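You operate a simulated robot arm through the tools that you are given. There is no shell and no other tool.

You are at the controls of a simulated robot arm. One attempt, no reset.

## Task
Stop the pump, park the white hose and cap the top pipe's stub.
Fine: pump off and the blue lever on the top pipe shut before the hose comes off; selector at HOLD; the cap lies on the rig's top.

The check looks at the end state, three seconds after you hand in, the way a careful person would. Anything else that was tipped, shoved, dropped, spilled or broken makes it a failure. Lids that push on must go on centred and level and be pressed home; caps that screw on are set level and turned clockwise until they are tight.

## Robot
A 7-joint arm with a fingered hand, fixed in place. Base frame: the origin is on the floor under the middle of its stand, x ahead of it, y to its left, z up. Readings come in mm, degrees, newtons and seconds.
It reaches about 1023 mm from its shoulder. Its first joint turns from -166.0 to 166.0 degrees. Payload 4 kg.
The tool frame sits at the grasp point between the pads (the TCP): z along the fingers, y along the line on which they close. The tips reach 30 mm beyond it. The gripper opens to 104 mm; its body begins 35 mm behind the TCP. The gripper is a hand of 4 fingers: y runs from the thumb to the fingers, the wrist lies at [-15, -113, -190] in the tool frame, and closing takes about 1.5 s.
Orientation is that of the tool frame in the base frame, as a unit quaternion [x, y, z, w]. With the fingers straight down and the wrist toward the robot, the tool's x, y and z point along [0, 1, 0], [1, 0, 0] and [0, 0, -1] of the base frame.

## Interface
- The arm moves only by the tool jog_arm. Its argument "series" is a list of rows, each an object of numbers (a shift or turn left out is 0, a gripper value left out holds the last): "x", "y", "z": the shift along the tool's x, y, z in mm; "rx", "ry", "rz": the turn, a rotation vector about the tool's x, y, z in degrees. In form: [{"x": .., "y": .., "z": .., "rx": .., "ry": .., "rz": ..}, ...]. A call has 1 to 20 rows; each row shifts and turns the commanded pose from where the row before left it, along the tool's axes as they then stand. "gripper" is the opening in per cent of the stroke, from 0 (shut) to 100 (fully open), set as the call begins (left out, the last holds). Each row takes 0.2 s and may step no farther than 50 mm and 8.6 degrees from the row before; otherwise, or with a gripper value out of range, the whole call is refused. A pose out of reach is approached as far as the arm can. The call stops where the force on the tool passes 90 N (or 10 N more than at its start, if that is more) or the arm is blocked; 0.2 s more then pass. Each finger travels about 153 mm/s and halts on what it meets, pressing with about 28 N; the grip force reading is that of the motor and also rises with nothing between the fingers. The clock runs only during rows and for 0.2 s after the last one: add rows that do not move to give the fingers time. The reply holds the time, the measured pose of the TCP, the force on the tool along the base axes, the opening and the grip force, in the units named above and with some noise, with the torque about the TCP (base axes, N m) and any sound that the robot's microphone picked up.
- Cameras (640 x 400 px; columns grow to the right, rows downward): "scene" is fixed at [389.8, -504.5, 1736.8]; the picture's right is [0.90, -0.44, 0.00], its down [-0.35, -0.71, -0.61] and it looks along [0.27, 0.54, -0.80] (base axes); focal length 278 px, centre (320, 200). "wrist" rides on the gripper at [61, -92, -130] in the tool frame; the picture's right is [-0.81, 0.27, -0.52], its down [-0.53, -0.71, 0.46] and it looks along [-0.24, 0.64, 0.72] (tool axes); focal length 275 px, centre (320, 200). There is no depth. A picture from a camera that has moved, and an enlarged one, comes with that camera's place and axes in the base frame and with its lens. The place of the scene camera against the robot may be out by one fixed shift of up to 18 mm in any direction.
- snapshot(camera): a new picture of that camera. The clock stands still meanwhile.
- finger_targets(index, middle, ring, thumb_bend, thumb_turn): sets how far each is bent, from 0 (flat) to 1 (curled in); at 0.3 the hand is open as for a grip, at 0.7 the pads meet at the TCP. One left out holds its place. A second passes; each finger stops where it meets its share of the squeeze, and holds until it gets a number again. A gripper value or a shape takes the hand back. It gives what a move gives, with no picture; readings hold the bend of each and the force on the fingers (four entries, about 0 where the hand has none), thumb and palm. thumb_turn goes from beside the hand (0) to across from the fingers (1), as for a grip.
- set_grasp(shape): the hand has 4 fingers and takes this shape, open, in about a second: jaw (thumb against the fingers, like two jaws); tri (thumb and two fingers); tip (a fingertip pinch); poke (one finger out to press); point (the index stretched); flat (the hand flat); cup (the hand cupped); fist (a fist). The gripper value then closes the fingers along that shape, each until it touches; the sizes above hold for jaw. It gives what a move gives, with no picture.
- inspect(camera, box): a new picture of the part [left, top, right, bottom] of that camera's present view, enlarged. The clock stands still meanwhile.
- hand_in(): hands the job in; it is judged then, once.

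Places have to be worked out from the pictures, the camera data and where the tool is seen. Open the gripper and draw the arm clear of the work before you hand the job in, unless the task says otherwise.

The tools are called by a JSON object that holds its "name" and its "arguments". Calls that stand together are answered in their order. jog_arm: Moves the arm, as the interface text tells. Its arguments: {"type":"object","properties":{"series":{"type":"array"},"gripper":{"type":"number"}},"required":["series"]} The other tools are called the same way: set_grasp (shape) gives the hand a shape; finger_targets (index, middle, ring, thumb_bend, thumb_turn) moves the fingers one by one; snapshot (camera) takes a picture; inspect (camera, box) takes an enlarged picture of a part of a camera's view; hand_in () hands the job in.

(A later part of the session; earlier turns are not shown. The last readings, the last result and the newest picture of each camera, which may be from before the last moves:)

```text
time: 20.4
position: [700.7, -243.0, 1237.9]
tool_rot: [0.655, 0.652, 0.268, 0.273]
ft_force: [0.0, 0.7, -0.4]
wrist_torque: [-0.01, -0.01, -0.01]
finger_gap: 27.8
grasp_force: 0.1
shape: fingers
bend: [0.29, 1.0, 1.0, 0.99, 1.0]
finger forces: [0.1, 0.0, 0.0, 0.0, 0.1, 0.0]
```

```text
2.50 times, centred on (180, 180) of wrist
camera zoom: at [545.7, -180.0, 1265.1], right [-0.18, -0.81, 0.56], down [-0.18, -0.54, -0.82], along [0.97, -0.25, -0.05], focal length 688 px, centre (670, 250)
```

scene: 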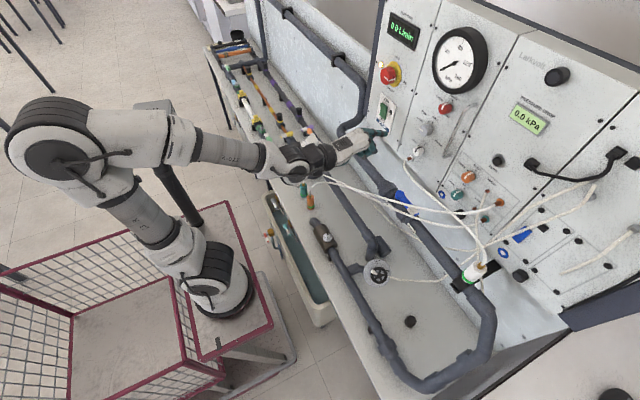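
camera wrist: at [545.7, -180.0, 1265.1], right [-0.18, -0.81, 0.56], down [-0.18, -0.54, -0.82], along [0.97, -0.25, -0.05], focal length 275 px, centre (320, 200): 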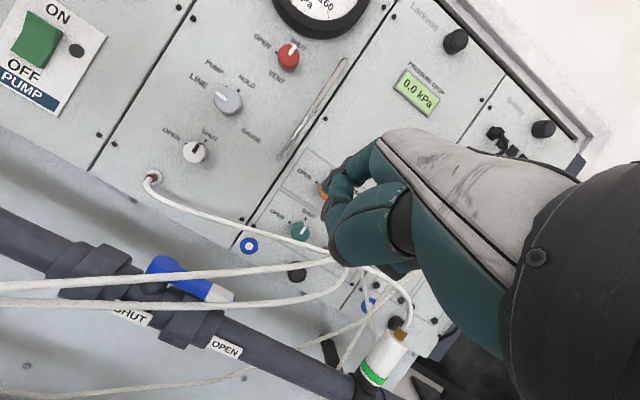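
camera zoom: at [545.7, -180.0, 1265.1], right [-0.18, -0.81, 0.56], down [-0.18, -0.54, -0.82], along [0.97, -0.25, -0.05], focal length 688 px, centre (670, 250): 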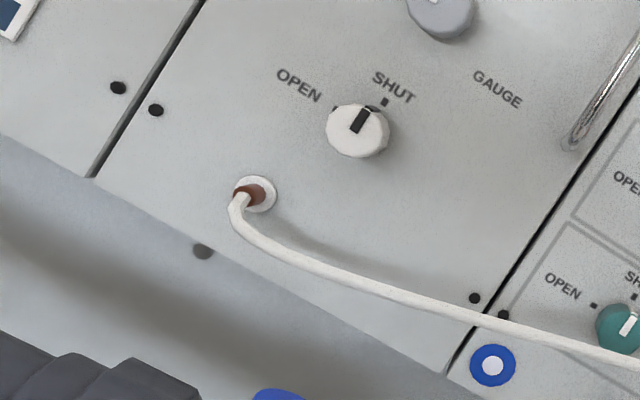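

{"name": "inspect", "arguments": {"camera": "wrist", "box": [170, 50, 290, 150]}}

{"name": "inspect", "arguments": {"camera": "wrist", "box": [20, 220, 260, 370]}}

{"name": "inspect", "arguments": {"camera": "wrist", "box": [300, 260, 460, 400]}}

```text
4.00 times, centred on (230, 100) of wrist
camera zoom: at [545.7, -180.0, 1265.1], right [-0.18, -0.81, 0.56], down [-0.18, -0.54, -0.82], along [0.97, -0.25, -0.05], focal length 1101 px, centre (680, 600)
```

zoom: 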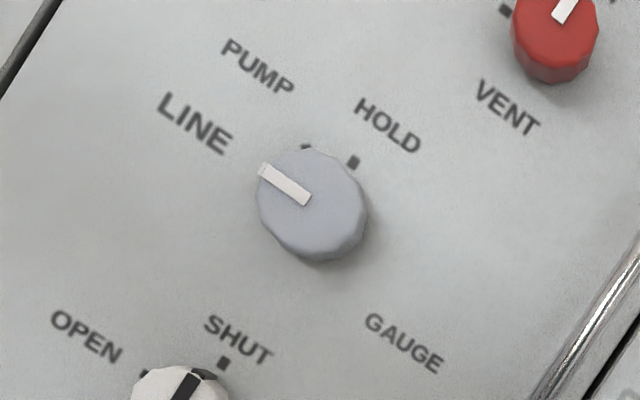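

```text
2.67 times, centred on (140, 295) of wrist
camera zoom: at [545.7, -180.0, 1265.1], right [-0.18, -0.81, 0.56], down [-0.18, -0.54, -0.82], along [0.97, -0.25, -0.05], focal length 734 px, centre (800, -53)
```

zoom: 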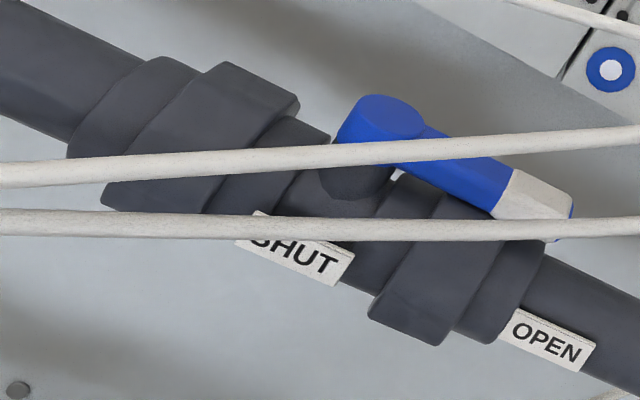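

```text
2.86 times, centred on (380, 330) of wrist
camera zoom: at [545.7, -180.0, 1265.1], right [-0.18, -0.81, 0.56], down [-0.18, -0.54, -0.82], along [0.97, -0.25, -0.05], focal length 786 px, centre (149, -171)
```

zoom: 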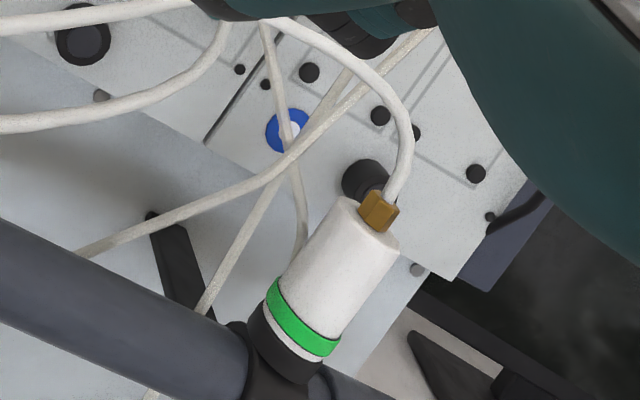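

The LINE mark is at 9 o'clock, PUMP at about 10:30 and HOLD at 12 o'clock; the knob centre is near [885, -116, 1282] and about 30 mm across. It needs a 90° clockwise turn. I'll move in front of it at standoff and pitch the fingers forward gradually, watching the elbow.

{"name": "jog_arm", "arguments": {"series": [{"x": 40, "y": 20, "z": -10}, {"x": 45, "y": 20, "z": -10}, {"x": 42, "y": 18, "z": -10}, {"rx": -7.5}, {"rx": -7.5}, {"rx": -7.5}, {"rx": -7.5}]}}

{"name": "set_grasp", "arguments": {"shape": "tri"}}

{"name": "snapshot", "arguments": {"camera": "scene"}}

{"name": "snapshot", "arguments": {"camera": "wrist"}}

```text
refused: row 2 steps farther than a row can; nothing moved
```

```text
time: 21.3
position: [701.6, -242.9, 1239.6]
tool_rot: [0.655, 0.651, 0.269, 0.274]
ft_force: [0.4, 0.1, -1.0]
wrist_torque: [-0.03, 0.0, 0.02]
finger_gap: 103.5
grasp_force: 0.0
shape: tri
bend: [0.3, 0.3, 0.99, 0.3, 0.98]
finger forces: [0.0, 0.1, 0.1, 0.0, 0.1, 0.0]
```

```text
taken
```

scene: 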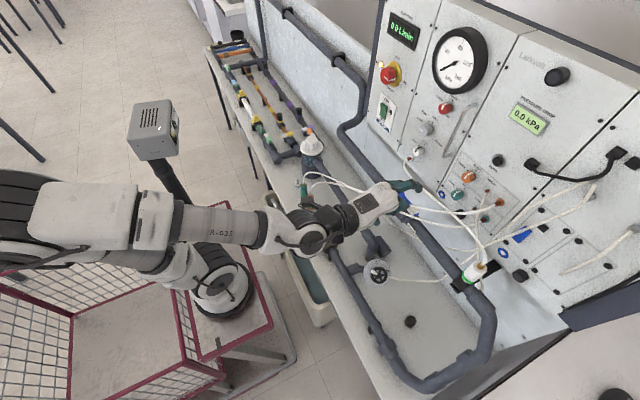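

```text
taken
camera wrist: at [545.7, -180.0, 1265.2], right [-0.18, -0.81, 0.56], down [-0.18, -0.53, -0.82], along [0.97, -0.25, -0.05], focal length 275 px, centre (320, 200)
```

wrist: 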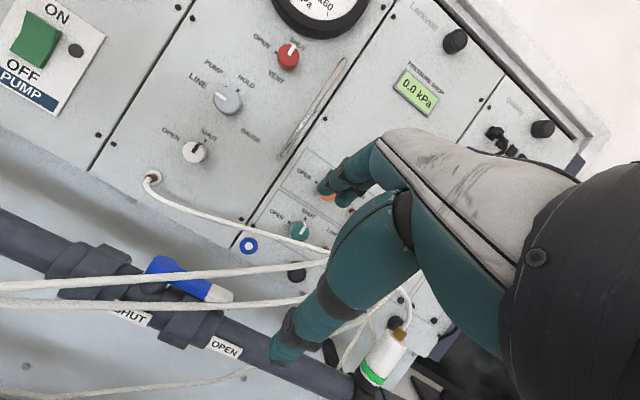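

A row may only travel 50 mm in total, so I'll use smaller steps to get in front of the selector and pitch forward.

{"name": "jog_arm", "arguments": {"series": [{"x": 35, "y": 15, "z": -8}, {"x": 40, "y": 18, "z": -8}, {"x": 40, "y": 18, "z": -8}, {"x": 12, "y": 8, "z": -6, "rx": -4}, {"rx": -7.5}, {"rx": -7.5}, {"rx": -7.5}]}}

{"name": "snapshot", "arguments": {"camera": "scene"}}

{"name": "snapshot", "arguments": {"camera": "wrist"}}

```text
time: 22.9
position: [721.3, -117.8, 1300.5]
tool_rot: [0.575, 0.572, 0.411, 0.417]
ft_force: [0.3, 0.6, -0.9]
wrist_torque: [-0.01, 0.01, -0.05]
finger_gap: 103.9
grasp_force: 0.0
shape: tri
bend: [0.3, 0.3, 0.99, 0.3, 0.98]
finger forces: [0.0, 0.0, 0.0, 0.0, 0.0, 0.0]
```

```text
taken
```

scene: 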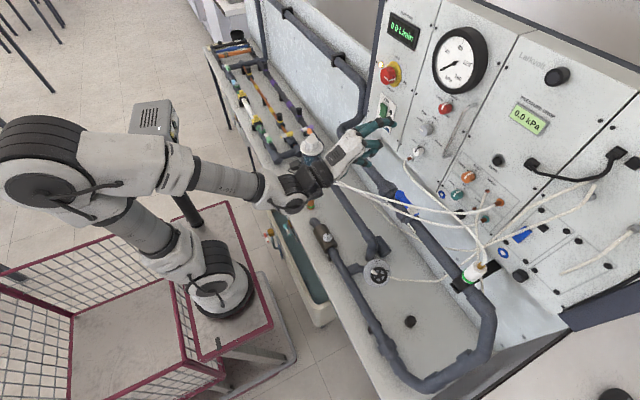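

```text
taken
camera wrist: at [570.9, -54.5, 1252.9], right [-0.41, -0.81, 0.43], down [0.2, -0.54, -0.82], along [0.89, -0.25, 0.39], focal length 275 px, centre (320, 200)
```

wrist: 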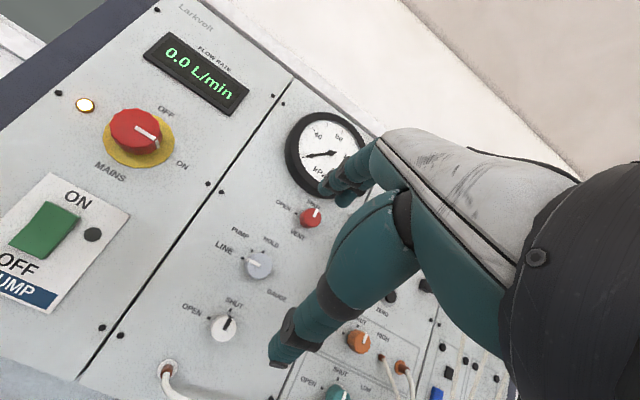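

The posture is fine at 18° below horizontal. I'll pitch the remaining 18°, pre-roll the hand about -45° so the turn ends in a comfortable pose, and part-close the fingers to clear the white knob below.

{"name": "jog_arm", "arguments": {"series": [{"rx": -6.5}, {"rx": -6}, {"rx": -6}], "gripper": 55}}

{"name": "snapshot", "arguments": {"camera": "scene"}}

```text
time: 23.7
position: [727.6, -118.5, 1304.7]
tool_rot: [0.5, 0.498, 0.498, 0.505]
ft_force: [-0.1, -0.3, -0.3]
wrist_torque: [0.01, 0.02, -0.01]
finger_gap: 57.5
grasp_force: 0.1
shape: tri
bend: [0.74, 0.42, 0.99, 0.67, 1.0]
finger forces: [0.1, 0.0, 0.0, 0.0, 0.1, 0.0]
out of reach, approached as far as the arm can: row 2
```

```text
taken
```

scene: 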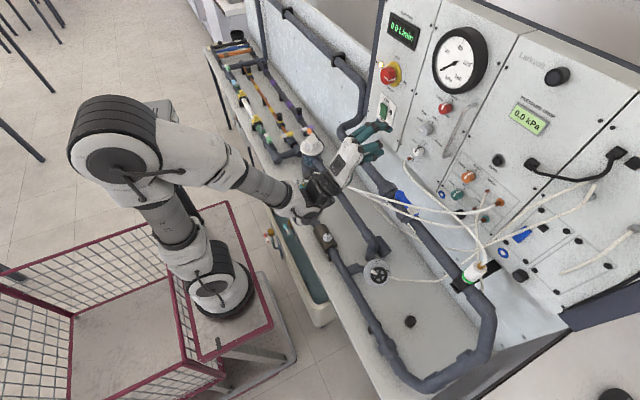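

{"name": "snapshot", "arguments": {"camera": "wrist"}}

{"name": "inspect", "arguments": {"camera": "scene", "box": [290, 90, 450, 210]}}

{"name": "inspect", "arguments": {"camera": "scene", "box": [50, 70, 250, 220]}}

```text
taken
camera wrist: at [599.5, -57.2, 1211.3], right [-0.53, -0.8, 0.28], down [0.45, -0.54, -0.71], along [0.72, -0.25, 0.65], focal length 275 px, centre (320, 200)
```

wrist: 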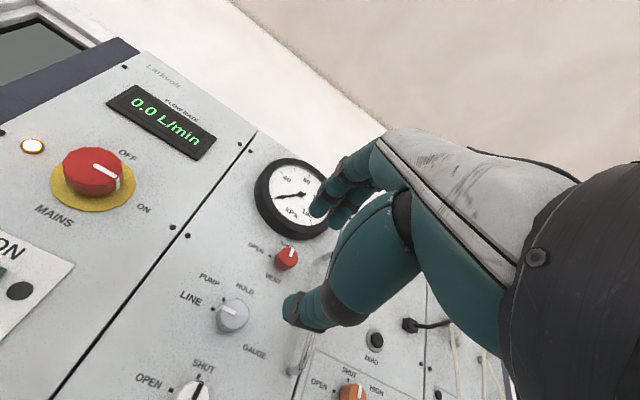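

```text
3.33 times, centred on (370, 150) of scene
camera zoom: at [389.8, -504.5, 1736.8], right [0.9, -0.44, 0.0], down [-0.35, -0.71, -0.61], along [0.27, 0.54, -0.8], focal length 928 px, centre (153, 367)
```

zoom: 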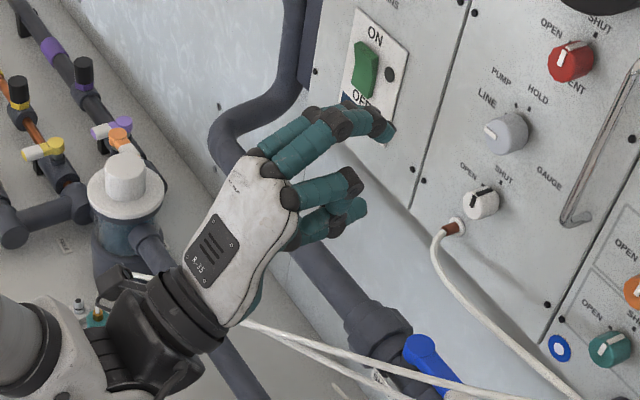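

```text
2.67 times, centred on (150, 145) of scene
camera zoom: at [389.8, -504.5, 1736.8], right [0.9, -0.44, 0.0], down [-0.35, -0.71, -0.61], along [0.27, 0.54, -0.8], focal length 742 px, centre (773, 347)
```

zoom: 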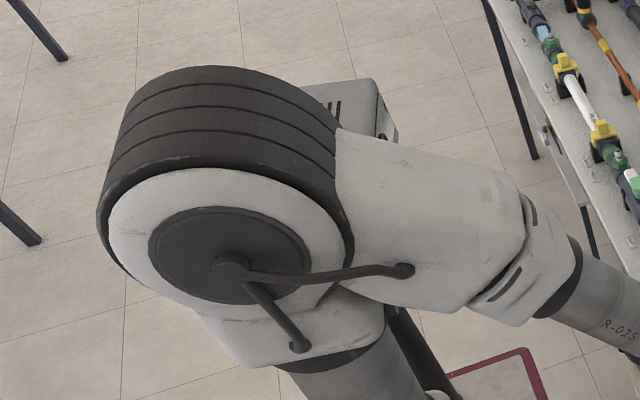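

The elbow stands near [188, 41, 1338], well clear of the post. I'll try the fingertip pinch shape, partly closed, and see how it sits relative to the TCP.

{"name": "set_grasp", "arguments": {"shape": "tip"}}

{"name": "jog_arm", "arguments": {"series": [{}, {}, {}, {}, {}, {}], "gripper": 45}}

{"name": "inspect", "arguments": {"camera": "wrist", "box": [220, 120, 460, 360]}}

{"name": "inspect", "arguments": {"camera": "scene", "box": [310, 90, 430, 190]}}

```text
time: 24.6
position: [730.4, -119.7, 1303.4]
tool_rot: [0.5, 0.499, 0.497, 0.504]
ft_force: [-0.1, 0.4, 0.1]
wrist_torque: [0.0, -0.01, 0.0]
finger_gap: 104.0
grasp_force: 0.1
shape: tip
bend: [0.3, 0.98, 0.99, 0.3, 0.98]
finger forces: [0.0, 0.0, 0.0, 0.1, 0.0, 0.0]
```

```text
time: 26.0
position: [729.0, -119.3, 1303.3]
tool_rot: [0.5, 0.499, 0.498, 0.504]
ft_force: [0.2, 0.3, 1.3]
wrist_torque: [0.03, 0.0, 0.01]
finger_gap: 47.2
grasp_force: 0.0
shape: tip
bend: [0.73, 0.98, 0.99, 0.71, 1.0]
finger forces: [0.0, 0.0, 0.0, 0.0, 0.0, 0.0]
```

```text
1.67 times, centred on (340, 240) of wrist
camera zoom: at [599.7, -57.1, 1211.4], right [-0.52, -0.8, 0.28], down [0.45, -0.54, -0.71], along [0.72, -0.25, 0.65], focal length 459 px, centre (287, 133)
```

zoom: 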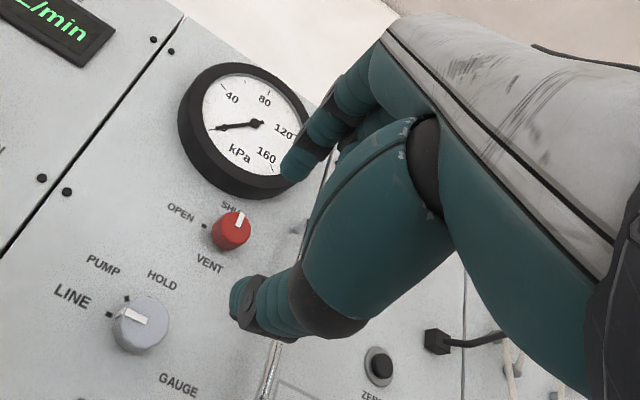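

```text
4.00 times, centred on (370, 140) of scene
camera zoom: at [389.8, -504.5, 1736.8], right [0.9, -0.44, 0.0], down [-0.35, -0.71, -0.61], along [0.27, 0.54, -0.8], focal length 1113 px, centre (120, 440)
```

zoom: 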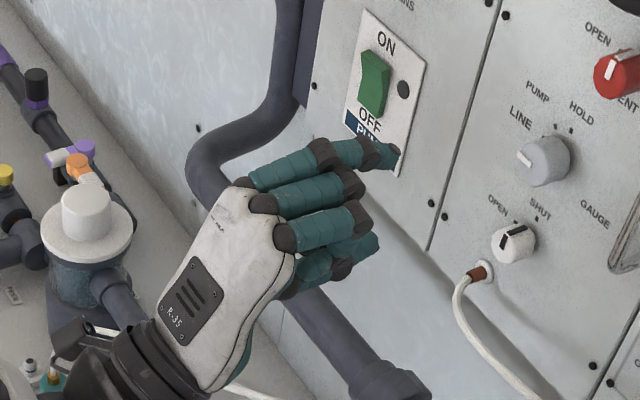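

In the pinch shape the index and thumb tips straddle the TCP at ±32 mm and reach 27 mm ahead. The knob face is at about [877, -115, 1281]. I'll roll to -45° and move to a close standoff.

{"name": "jog_arm", "arguments": {"series": [{"rz": -7.5}, {"rz": -7.5}, {"rz": -7.5}, {"rz": -7.5}, {"rz": -7.5}, {"rz": -7.5}, {}]}}

{"name": "snapshot", "arguments": {"camera": "scene"}}

{"name": "snapshot", "arguments": {"camera": "wrist"}}

```text
time: 27.6
position: [728.5, -117.3, 1301.7]
tool_rot: [0.272, 0.651, 0.266, 0.656]
ft_force: [-0.1, 0.1, -0.3]
wrist_torque: [-0.04, 0.01, 0.0]
finger_gap: 47.3
grasp_force: 0.2
shape: tip
bend: [0.73, 0.98, 0.99, 0.71, 1.0]
finger forces: [0.1, 0.1, 0.0, 0.1, 0.0, 0.1]
```

```text
taken
```

scene: 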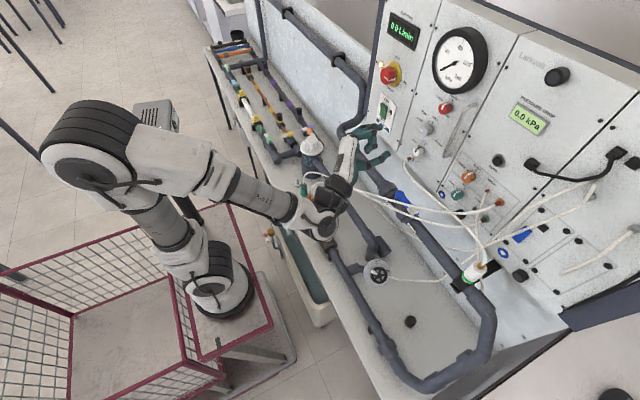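

```text
taken
camera wrist: at [598.3, -139.7, 1193.9], right [-0.52, -0.37, 0.77], down [0.45, -0.89, -0.12], along [0.73, 0.28, 0.63], focal length 275 px, centre (320, 200)
```

wrist: 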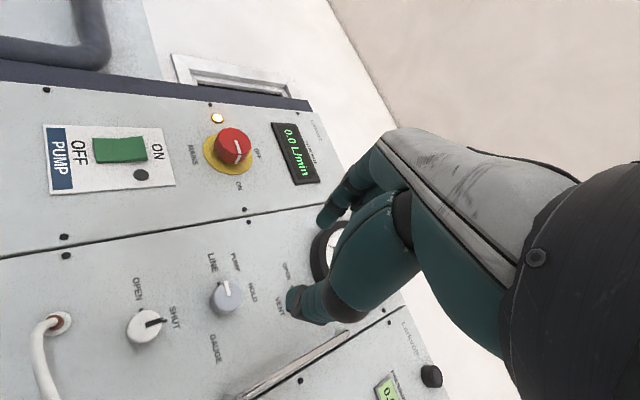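

Rolled to -45° without trouble. Moving to the standoff so the pinch is centred on the knob axis.

{"name": "jog_arm", "arguments": {"series": [{"x": 8.6, "y": -6.2, "z": 30}, {"x": 8.6, "y": -6.2, "z": 30}, {"z": 30}, {}]}}

{"name": "inspect", "arguments": {"camera": "wrist", "box": [160, 160, 400, 400]}}

{"name": "inspect", "arguments": {"camera": "scene", "box": [360, 80, 460, 170]}}

```text
time: 28.6
position: [817.9, -116.4, 1284.6]
tool_rot: [0.271, 0.652, 0.266, 0.656]
ft_force: [0.2, 0.0, -0.2]
wrist_torque: [-0.06, 0.02, 0.03]
finger_gap: 47.3
grasp_force: 0.0
shape: tip
bend: [0.73, 0.98, 0.99, 0.71, 1.0]
finger forces: [0.0, 0.0, 0.0, 0.0, 0.0, 0.0]
```

```text
1.67 times, centred on (280, 280) of wrist
camera zoom: at [688.8, -137.2, 1175.1], right [-0.52, -0.37, 0.77], down [0.45, -0.89, -0.12], along [0.73, 0.28, 0.63], focal length 459 px, centre (387, 67)
```

zoom: 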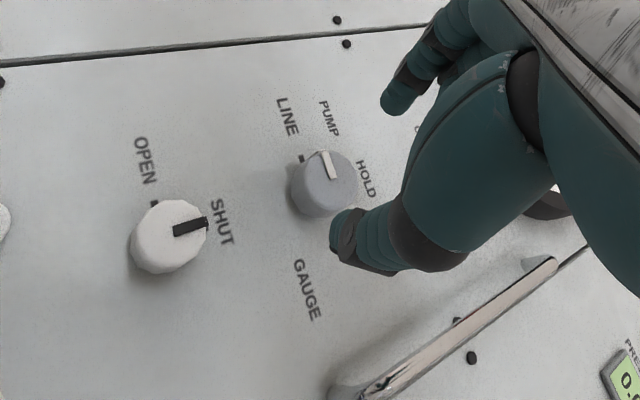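

```text
4.44 times, centred on (410, 125) of scene
camera zoom: at [389.8, -504.5, 1736.8], right [0.9, -0.44, 0.0], down [-0.35, -0.71, -0.61], along [0.27, 0.54, -0.8], focal length 1237 px, centre (-80, 533)
```

zoom: 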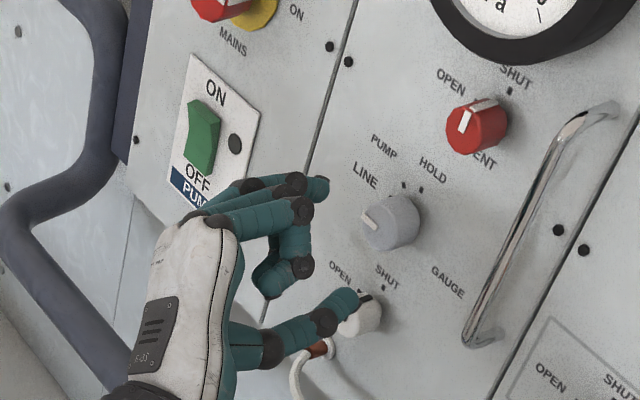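

The alignment is within a few mm. I'll correct it and advance so the fingertips pass either side of the knob.

{"name": "jog_arm", "arguments": {"series": [{"x": 3.9, "y": -1.75, "z": 18}, {"z": 14}, {}]}}

{"name": "inspect", "arguments": {"camera": "wrist", "box": [200, 140, 400, 320]}}

{"name": "inspect", "arguments": {"camera": "scene", "box": [380, 80, 460, 160]}}

```text
time: 29.4
position: [850.2, -115.3, 1280.4]
tool_rot: [0.271, 0.653, 0.267, 0.655]
ft_force: [1.0, -0.1, 0.1]
wrist_torque: [0.0, 0.0, -0.01]
finger_gap: 47.2
grasp_force: 0.1
shape: tip
bend: [0.73, 0.98, 0.99, 0.71, 1.0]
finger forces: [0.1, 0.1, 0.0, 0.0, 0.0, 0.0]
```

```text
2.22 times, centred on (300, 230) of wrist
camera zoom: at [720.7, -135.7, 1170.8], right [-0.52, -0.37, 0.77], down [0.45, -0.89, -0.12], along [0.72, 0.28, 0.63], focal length 612 px, centre (364, 133)
```

zoom: 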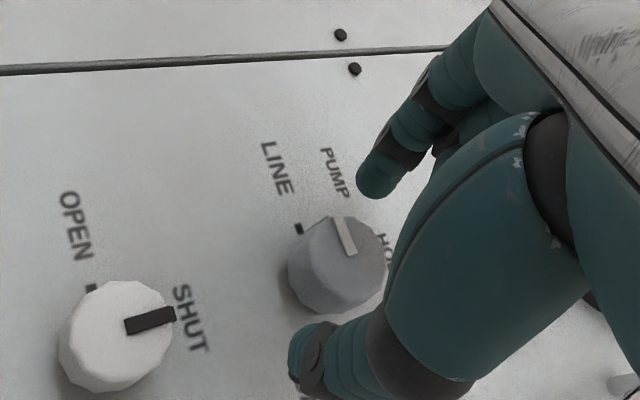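

```text
5.00 times, centred on (420, 120) of scene
camera zoom: at [389.8, -504.5, 1736.8], right [0.9, -0.44, 0.0], down [-0.35, -0.71, -0.61], along [0.27, 0.54, -0.8], focal length 1392 px, centre (-180, 600)
```

zoom: 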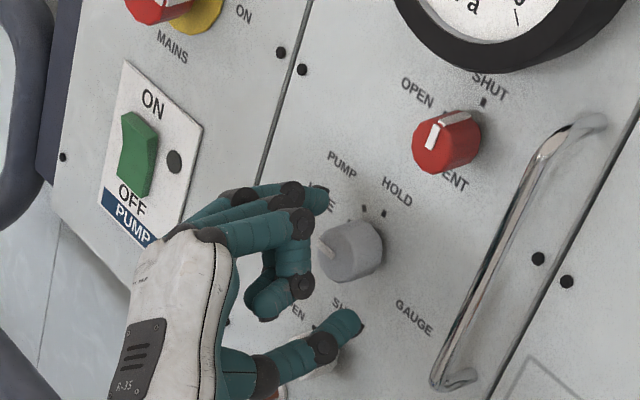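

The knob sits between the two tips. I'll advance another 12 mm so the pads overlap its sides, then close the pinch.

{"name": "jog_arm", "arguments": {"series": [{"z": 6}, {"z": 6}, {}]}}

{"name": "jog_arm", "arguments": {"series": [{}, {}, {}, {}, {}, {}, {}], "gripper": 0}}

{"name": "inspect", "arguments": {"camera": "wrist", "box": [200, 140, 400, 320]}}

{"name": "inspect", "arguments": {"camera": "scene", "box": [380, 80, 460, 160]}}

```text
time: 30.2
position: [862.3, -116.2, 1280.0]
tool_rot: [0.271, 0.652, 0.267, 0.656]
ft_force: [-0.7, 0.0, -0.7]
wrist_torque: [-0.01, 0.01, -0.01]
finger_gap: 47.0
grasp_force: 0.1
shape: tip
bend: [0.73, 0.98, 0.99, 0.71, 1.0]
finger forces: [0.0, 0.0, 0.0, 0.0, 0.1, 0.0]
```

```text
time: 31.8
position: [861.5, -115.3, 1278.6]
tool_rot: [0.271, 0.653, 0.266, 0.656]
ft_force: [2.5, -0.4, 0.8]
wrist_torque: [0.01, -0.03, 0.0]
finger_gap: 21.6
grasp_force: 28.2
shape: tip
bend: [0.73, 1.0, 1.0, 0.74, 1.0]
finger forces: [24.7, 0.0, 0.1, 0.1, 25.3, 0.0]
```

```text
2.22 times, centred on (300, 230) of wrist
camera zoom: at [732.2, -135.7, 1170.5], right [-0.52, -0.37, 0.77], down [0.45, -0.89, -0.12], along [0.73, 0.28, 0.63], focal length 612 px, centre (364, 133)
```

zoom: 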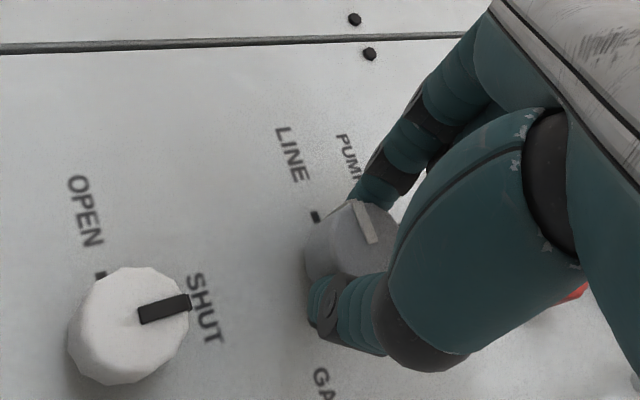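

```text
5.00 times, centred on (420, 120) of scene
camera zoom: at [389.8, -504.5, 1736.8], right [0.9, -0.44, 0.0], down [-0.35, -0.71, -0.61], along [0.27, 0.54, -0.8], focal length 1392 px, centre (-180, 600)
```

zoom: 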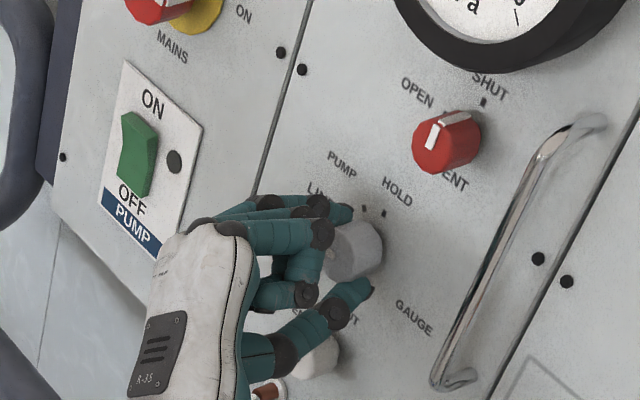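

The knob is gripped at about 25 N per side. I'll turn the hand clockwise about the knob axis, 45° first.

{"name": "jog_arm", "arguments": {"series": [{"rz": 7.5}, {"rz": 7.5}, {"rz": 7.5}, {"rz": 7.5}, {"rz": 7.5}, {"rz": 7.5}, {}]}}

{"name": "inspect", "arguments": {"camera": "wrist", "box": [180, 140, 380, 320]}}

{"name": "inspect", "arguments": {"camera": "scene", "box": [380, 80, 460, 160]}}

```text
time: 33.4
position: [862.6, -115.7, 1279.1]
tool_rot: [0.5, 0.498, 0.498, 0.504]
ft_force: [-1.1, 8.0, 5.4]
wrist_torque: [-0.06, -0.19, 0.14]
finger_gap: 21.8
grasp_force: 28.0
shape: tip
bend: [0.73, 1.0, 1.0, 0.75, 1.0]
finger forces: [30.9, 0.0, 0.0, 0.0, 24.7, 0.0]
```

```text
2.22 times, centred on (280, 230) of wrist
camera zoom: at [733.2, -52.5, 1185.9], right [-0.52, -0.81, 0.28], down [0.45, -0.54, -0.71], along [0.72, -0.25, 0.65], focal length 612 px, centre (409, 133)
```

zoom: 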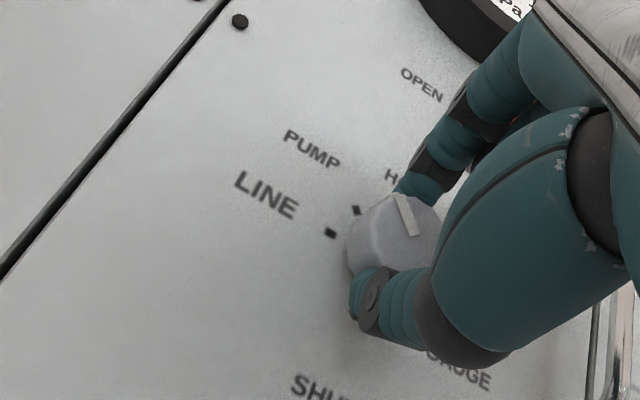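

```text
5.00 times, centred on (420, 120) of scene
camera zoom: at [389.8, -504.5, 1736.8], right [0.9, -0.44, 0.0], down [-0.35, -0.71, -0.61], along [0.27, 0.54, -0.8], focal length 1392 px, centre (-180, 600)
```

zoom: 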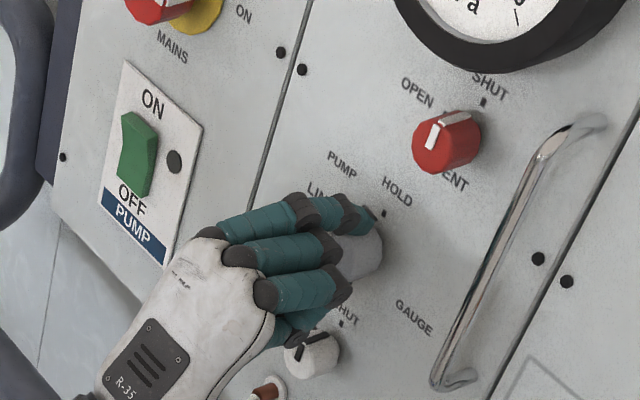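

The pointer moved with the hand and is now near PUMP. Turning another 45° to HOLD.

{"name": "jog_arm", "arguments": {"series": [{"rz": 7.5}, {"rz": 7.5}, {"rz": 7.5}, {"rz": 7.5}, {"rz": 7.5}, {"rz": 7.5}, {}]}}

{"name": "snapshot", "arguments": {"camera": "wrist"}}

{"name": "inspect", "arguments": {"camera": "scene", "box": [380, 80, 460, 160]}}

{"name": "snapshot", "arguments": {"camera": "scene"}}

```text
time: 35.0
position: [861.3, -115.0, 1278.7]
tool_rot: [0.652, 0.269, 0.653, 0.275]
ft_force: [-0.6, 10.9, 9.2]
wrist_torque: [-0.22, -0.17, 0.22]
finger_gap: 22.1
grasp_force: 28.5
shape: tip
bend: [0.73, 1.0, 1.0, 0.75, 1.0]
finger forces: [27.6, 0.1, 0.0, 0.1, 29.6, 0.0]
```

```text
taken
camera wrist: at [733.0, -4.6, 1256.5], right [-0.52, -0.77, -0.38], down [0.46, 0.12, -0.88], along [0.72, -0.63, 0.29], focal length 275 px, centre (320, 200)
```

wrist: 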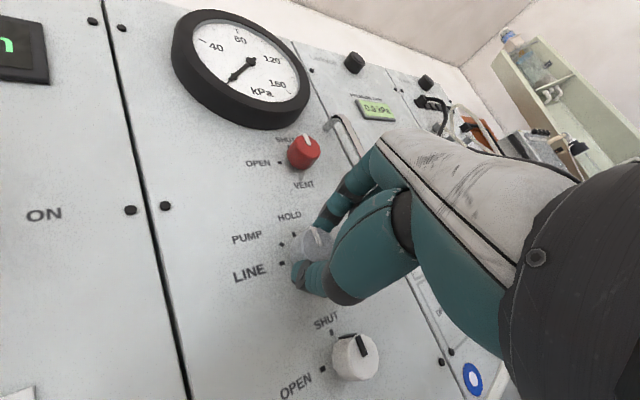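

```text
5.00 times, centred on (420, 120) of scene
camera zoom: at [389.8, -504.5, 1736.8], right [0.9, -0.44, 0.0], down [-0.35, -0.71, -0.61], along [0.27, 0.54, -0.8], focal length 1392 px, centre (-180, 600)
```

zoom: 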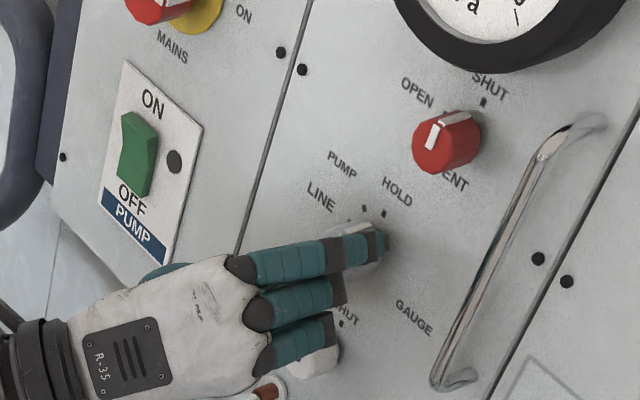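

```text
taken
```

scene: 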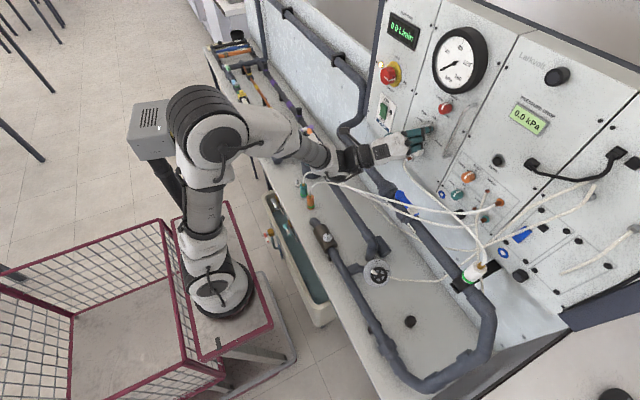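

{"name": "inspect", "arguments": {"camera": "wrist", "box": [220, 180, 380, 320]}}

```text
2.86 times, centred on (300, 250) of wrist
camera zoom: at [733.0, -4.6, 1256.5], right [-0.52, -0.77, -0.38], down [0.46, 0.12, -0.88], along [0.72, -0.63, 0.29], focal length 786 px, centre (377, 57)
```

zoom: 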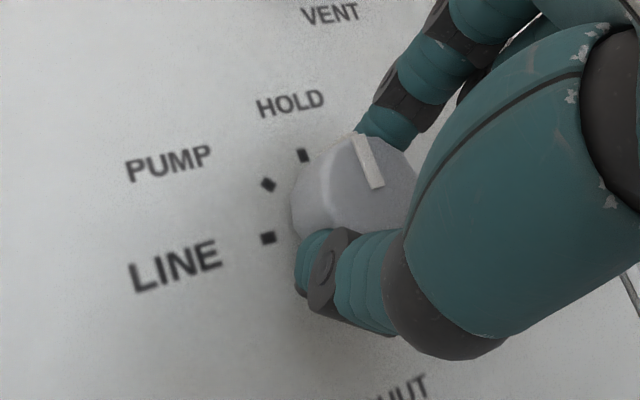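

The pointer is straight up, in line with the HOLD mark. I'll release the knob and back straight out.

{"name": "jog_arm", "arguments": {"series": [{}, {}, {}, {}], "gripper": 45}}

{"name": "jog_arm", "arguments": {"series": [{"z": -15}, {"z": -25}, {"z": -30}, {"z": -20}]}}

{"name": "snapshot", "arguments": {"camera": "wrist"}}

{"name": "inspect", "arguments": {"camera": "scene", "box": [380, 80, 460, 160]}}

```text
time: 36.0
position: [862.6, -114.7, 1279.7]
tool_rot: [0.653, 0.269, 0.653, 0.274]
ft_force: [-0.1, 0.1, 0.2]
wrist_torque: [0.07, 0.0, 0.01]
finger_gap: 46.5
grasp_force: 0.0
shape: tip
bend: [0.73, 0.98, 0.99, 0.71, 1.0]
finger forces: [0.0, 0.0, 0.1, 0.1, 0.0, 0.1]
```

```text
time: 37.0
position: [774.7, -115.6, 1276.7]
tool_rot: [0.653, 0.269, 0.653, 0.274]
ft_force: [1.6, 0.1, -0.2]
wrist_torque: [0.0, -0.04, 0.01]
finger_gap: 46.9
grasp_force: 0.0
shape: tip
bend: [0.73, 0.98, 0.99, 0.71, 1.0]
finger forces: [0.1, 0.0, 0.0, 0.0, 0.1, 0.0]
```

```text
taken
camera wrist: at [645.8, -5.0, 1254.0], right [-0.52, -0.77, -0.38], down [0.46, 0.12, -0.88], along [0.72, -0.63, 0.29], focal length 275 px, centre (320, 200)
```

wrist: 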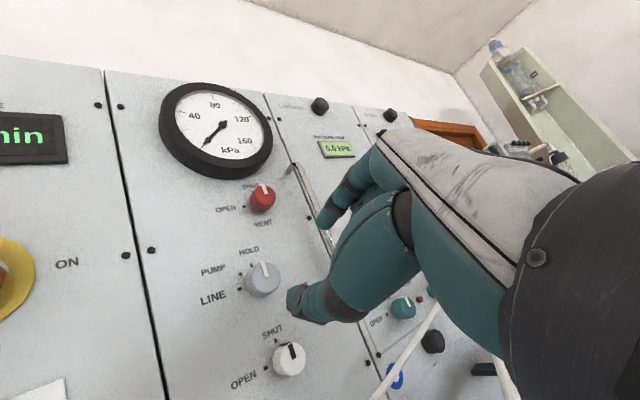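

```text
5.00 times, centred on (420, 120) of scene
camera zoom: at [389.8, -504.5, 1736.8], right [0.9, -0.44, 0.0], down [-0.35, -0.71, -0.61], along [0.27, 0.54, -0.8], focal length 1392 px, centre (-180, 600)
```

zoom: 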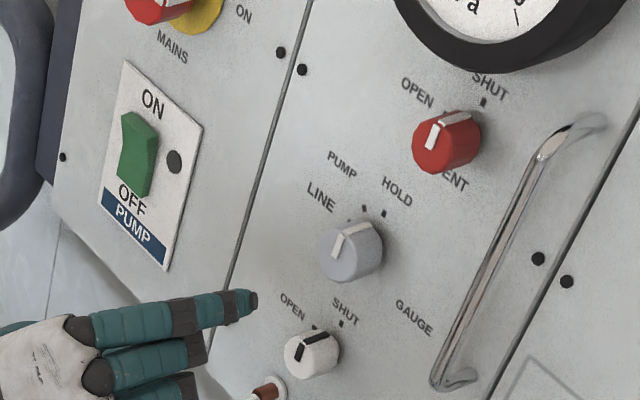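

The selector is at HOLD, with its pointer parallel to the red knob's 12 o'clock pointer. Next is the blue lever: I'll back off, unroll, and bring the hand towards fingers-down to study the lever and the hoses around it.

{"name": "jog_arm", "arguments": {"series": [{"z": -20, "rz": -7.5}, {"z": -20, "rz": -7.5}, {"z": -20, "rz": -7.5}, {"z": -10, "rz": -7.5}, {"rz": -7.5}, {"rz": -7.5}, {"rx": 7.5, "y": 15}, {"rx": 7.5, "y": 15}, {"rx": 7.5, "y": 15}, {"rx": 7.5, "y": 10}, {"rx": 7.5, "y": 10}, {"rx": 7.5}]}}

{"name": "snapshot", "arguments": {"camera": "scene"}}

{"name": "snapshot", "arguments": {"camera": "wrist"}}

```text
time: 39.6
position: [750.8, -111.3, 1358.1]
tool_rot: [0.655, 0.651, 0.268, 0.273]
ft_force: [-0.4, -0.2, -0.2]
wrist_torque: [0.01, 0.0, -0.03]
finger_gap: 46.6
grasp_force: 0.1
shape: tip
bend: [0.73, 0.98, 0.99, 0.71, 1.0]
finger forces: [0.0, 0.0, 0.1, 0.0, 0.0, 0.0]
out of reach, approached as far as the arm can: row 2, 3, 4
```

```text
taken
```

scene: 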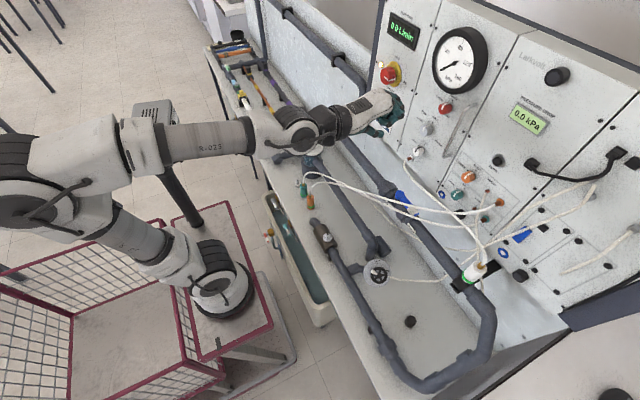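

```text
taken
camera wrist: at [594.9, -48.6, 1384.0], right [-0.18, -0.81, 0.56], down [-0.19, -0.54, -0.82], along [0.97, -0.25, -0.05], focal length 275 px, centre (320, 200)
```

wrist: 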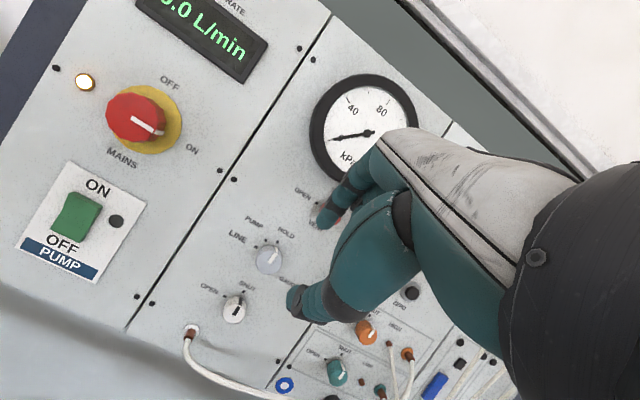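

{"name": "jog_arm", "arguments": {"series": [{"x": -35, "y": -20, "z": -20}, {"x": -35, "y": -20, "z": -20}, {"x": -40, "y": -10, "z": -10}, {"x": -45}, {"x": -45}, {"rx": 7.5, "x": -20}, {"rx": 7.5}, {"rx": 7.5}, {"rx": 7.5}, {"rx": 7.5}, {"rx": 7.5}]}}

{"name": "snapshot", "arguments": {"camera": "wrist"}}

{"name": "inspect", "arguments": {"camera": "wrist", "box": [180, 60, 380, 240]}}

{"name": "inspect", "arguments": {"camera": "scene", "box": [340, 160, 520, 300]}}

```text
time: 42.0
position: [678.6, -332.8, 1357.6]
tool_rot: [0.71, 0.704, -0.001, 0.002]
ft_force: [0.1, -0.3, 0.6]
wrist_torque: [0.03, -0.07, 0.05]
finger_gap: 47.0
grasp_force: 0.1
shape: tip
bend: [0.73, 0.98, 0.99, 0.71, 1.0]
finger forces: [0.0, 0.1, 0.1, 0.1, 0.0, 0.0]
```

```text
taken
camera wrist: at [586.8, -269.9, 1488.2], right [0.27, -0.81, 0.52], down [-0.72, -0.53, -0.45], along [0.64, -0.25, -0.72], focal length 275 px, centre (320, 200)
```

wrist: 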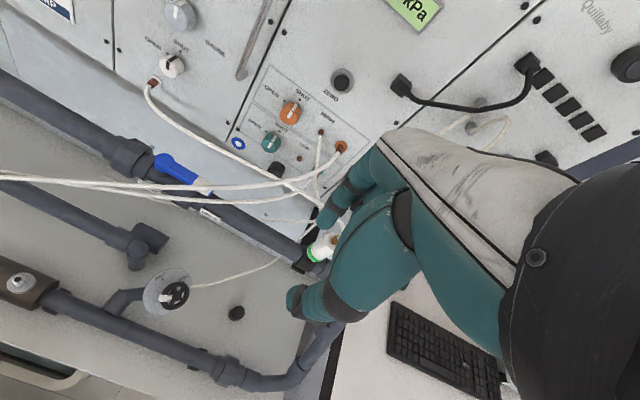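

```text
2.22 times, centred on (280, 150) of wrist
camera zoom: at [586.8, -269.9, 1488.2], right [0.27, -0.81, 0.52], down [-0.72, -0.53, -0.45], along [0.64, -0.25, -0.72], focal length 612 px, centre (409, 311)
```

zoom: 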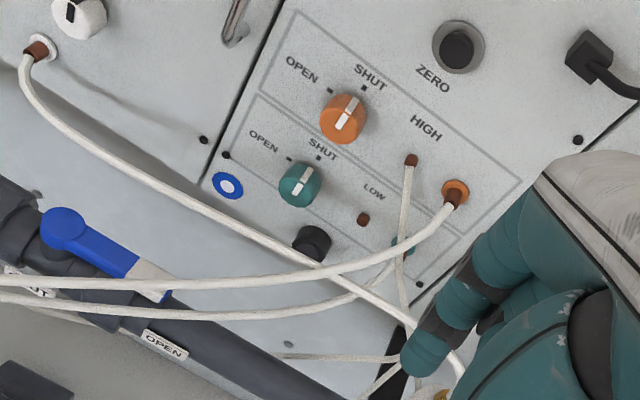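

```text
2.86 times, centred on (430, 230) of scene
camera zoom: at [389.8, -504.5, 1736.8], right [0.9, -0.44, 0.0], down [-0.35, -0.71, -0.61], along [0.27, 0.54, -0.8], focal length 795 px, centre (6, 114)
```

zoom: 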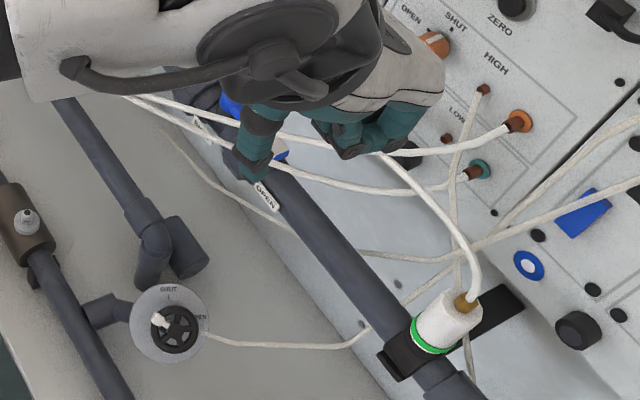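

The lever runs from its pivot near [817, -160, 1116] to its tip near [815, -234, 1116]. I'll bring the pinch down fingers-first, with the index behind the lever and the thumb in front, stopping above it first to check.

{"name": "jog_arm", "arguments": {"series": [{"x": 22, "y": 27, "z": 28}, {"x": 22, "y": 27, "z": 28}, {"x": 22, "y": 27, "z": 28}, {"x": 22, "y": 27, "z": 28}, {"x": 22, "y": 25, "z": 28}, {}]}}

{"name": "snapshot", "arguments": {"camera": "wrist"}}

{"name": "inspect", "arguments": {"camera": "wrist", "box": [200, 160, 400, 340]}}

{"name": "inspect", "arguments": {"camera": "scene", "box": [340, 120, 500, 260]}}

```text
time: 43.4
position: [813.7, -225.0, 1214.9]
tool_rot: [0.71, 0.704, 0.0, 0.003]
ft_force: [-0.3, -0.5, 0.5]
wrist_torque: [0.0, 0.02, 0.01]
finger_gap: 46.7
grasp_force: 0.1
shape: tip
bend: [0.73, 0.98, 0.99, 0.71, 1.0]
finger forces: [0.1, 0.1, 0.0, 0.1, 0.0, 0.0]
```

```text
taken
camera wrist: at [722.9, -161.2, 1344.0], right [0.27, -0.81, 0.52], down [-0.72, -0.53, -0.46], along [0.64, -0.25, -0.72], focal length 275 px, centre (320, 200)
```

wrist: 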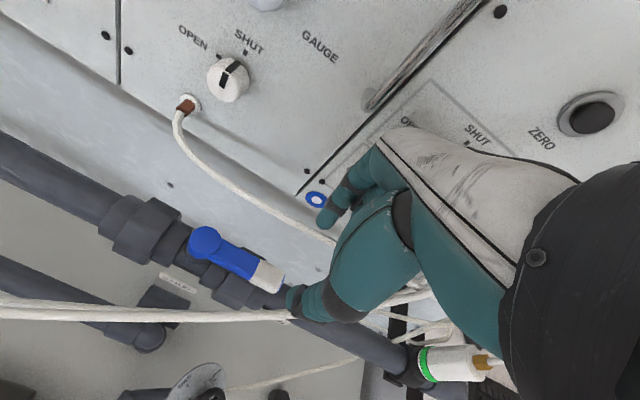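

```text
2.22 times, centred on (300, 250) of wrist
camera zoom: at [722.9, -161.2, 1344.0], right [0.27, -0.81, 0.52], down [-0.72, -0.53, -0.46], along [0.64, -0.25, -0.72], focal length 612 px, centre (364, 89)
```

zoom: 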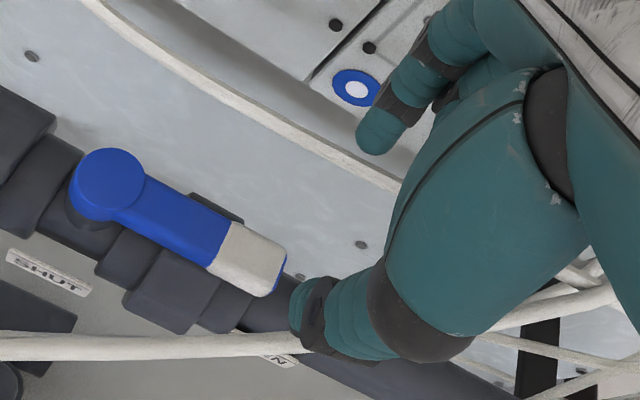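

```text
2.86 times, centred on (420, 190) of scene
camera zoom: at [389.8, -504.5, 1736.8], right [0.9, -0.44, 0.0], down [-0.35, -0.71, -0.61], along [0.27, 0.54, -0.8], focal length 795 px, centre (34, 229)
```

zoom: 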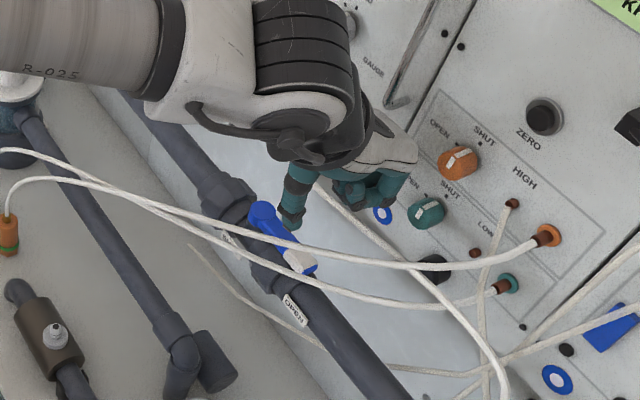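

The refined lever line is x≈817, y from -160 to -235, with its top at z≈1116. I'm descending straight down so the pinch straddles the white end.

{"name": "jog_arm", "arguments": {"series": [{"y": 3, "z": 30}, {"z": 30}, {"z": 20}, {}]}}

{"name": "inspect", "arguments": {"camera": "wrist", "box": [200, 160, 400, 340]}}

{"name": "inspect", "arguments": {"camera": "scene", "box": [340, 120, 500, 260]}}

```text
time: 44.4
position: [816.9, -225.7, 1138.8]
tool_rot: [0.71, 0.704, -0.001, 0.003]
ft_force: [-0.1, 0.7, 0.5]
wrist_torque: [0.03, 0.02, 0.0]
finger_gap: 46.8
grasp_force: 0.1
shape: tip
bend: [0.73, 0.98, 0.99, 0.71, 1.0]
finger forces: [0.0, 0.0, 0.0, 0.1, 0.0, 0.0]
```

```text
2.22 times, centred on (300, 250) of wrist
camera zoom: at [725.8, -161.6, 1267.8], right [0.27, -0.81, 0.52], down [-0.72, -0.53, -0.46], along [0.64, -0.25, -0.72], focal length 612 px, centre (364, 89)
```

zoom: 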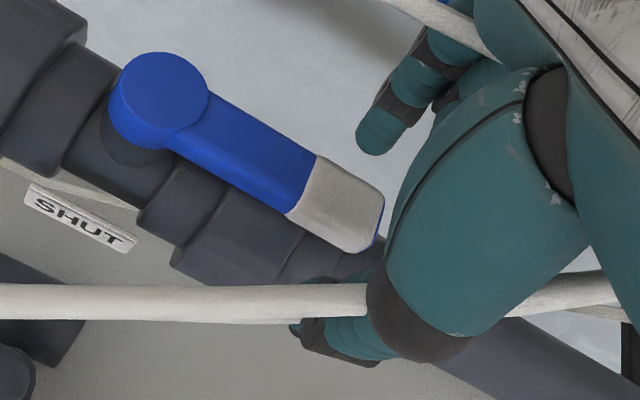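

```text
2.86 times, centred on (420, 190) of scene
camera zoom: at [389.8, -504.5, 1736.8], right [0.9, -0.44, 0.0], down [-0.35, -0.71, -0.61], along [0.27, 0.54, -0.8], focal length 795 px, centre (34, 229)
```

zoom: 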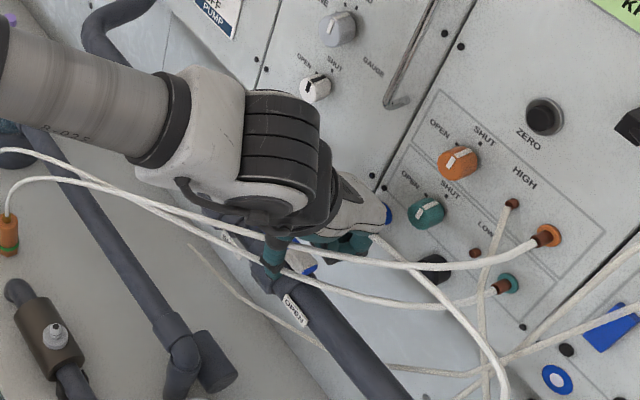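

The white end sits centred between the index (behind) and the thumb (in front). I'll descend 12 mm more and close the pinch gently on it.

{"name": "jog_arm", "arguments": {"series": [{"z": 6}, {"z": 6}, {}]}}

{"name": "jog_arm", "arguments": {"series": [{}, {}, {}, {}, {}, {}], "gripper": 10}}

{"name": "inspect", "arguments": {"camera": "wrist", "box": [200, 160, 400, 340]}}

```text
time: 45.2
position: [816.0, -223.9, 1124.9]
tool_rot: [0.71, 0.704, 0.0, 0.003]
ft_force: [-0.8, -0.4, -0.1]
wrist_torque: [0.01, 0.01, 0.03]
finger_gap: 46.8
grasp_force: 0.1
shape: tip
bend: [0.73, 0.98, 0.99, 0.71, 1.0]
finger forces: [0.1, 0.0, 0.0, 0.0, 0.0, 0.0]
```

```text
time: 46.6
position: [816.6, -223.4, 1125.5]
tool_rot: [0.71, 0.704, -0.001, 0.002]
ft_force: [1.5, 0.3, 2.7]
wrist_torque: [-0.02, -0.06, -0.04]
finger_gap: 11.4
grasp_force: 0.0
shape: tip
bend: [0.58, 0.98, 0.99, 0.72, 1.0]
finger forces: [2.5, 0.0, 0.0, 0.0, 1.5, 0.0]
```

```text
2.22 times, centred on (300, 250) of wrist
camera zoom: at [725.1, -161.0, 1255.8], right [0.27, -0.81, 0.52], down [-0.72, -0.53, -0.46], along [0.64, -0.25, -0.72], focal length 612 px, centre (364, 89)
```

zoom: 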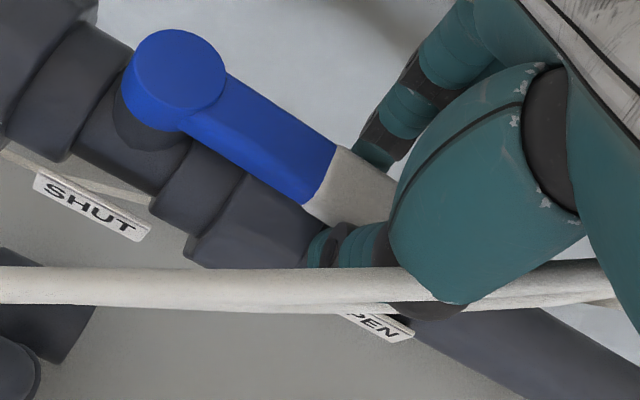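

The lever end is held between the fingertips with light contact. I'll swing it about its pivot toward the robot (SHUT), turning the hand with it, 30° first.

{"name": "jog_arm", "arguments": {"series": [{"x": 0.35, "y": -6.64, "rz": 6}, {"x": 0.35, "y": -6.64, "rz": 6}, {"x": 0.35, "y": -6.64, "rz": 6}, {"x": 0.35, "y": -6.64, "rz": 6}, {"x": 0.35, "y": -6.64, "rz": 6}, {}]}}

{"name": "snapshot", "arguments": {"camera": "wrist"}}

{"name": "snapshot", "arguments": {"camera": "scene"}}

```text
time: 48.0
position: [781.9, -215.8, 1125.4]
tool_rot: [0.868, 0.496, -0.001, 0.004]
ft_force: [1.7, 2.3, -0.6]
wrist_torque: [0.05, -0.06, 0.02]
finger_gap: 10.9
grasp_force: 0.1
shape: tip
bend: [0.58, 0.98, 0.99, 0.72, 1.0]
finger forces: [2.2, 0.0, 0.0, 0.1, 2.1, 0.0]
```

```text
taken
camera wrist: at [734.7, -115.7, 1255.5], right [-0.18, -0.84, 0.52], down [-0.88, -0.1, -0.46], along [0.43, -0.54, -0.72], focal length 275 px, centre (320, 200)
```

wrist: 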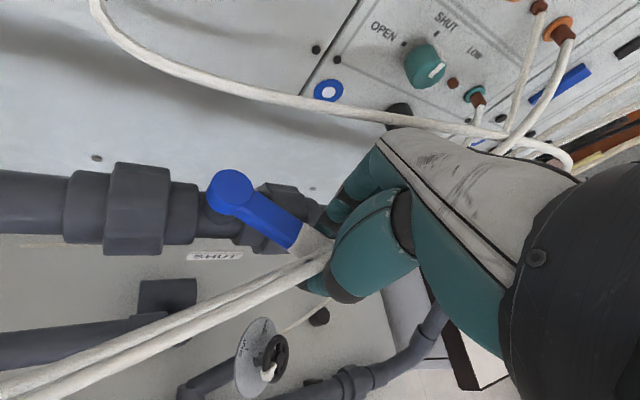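

```text
taken
```

scene: 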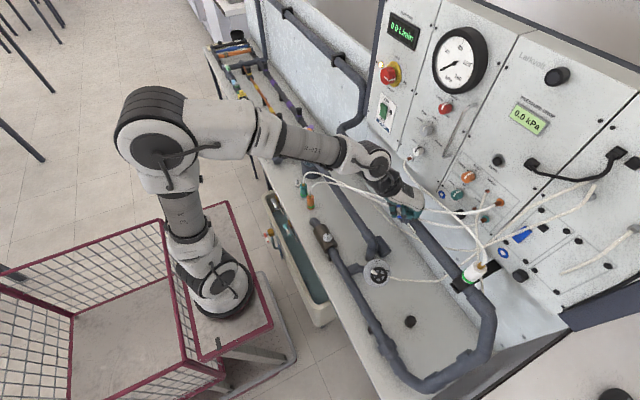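

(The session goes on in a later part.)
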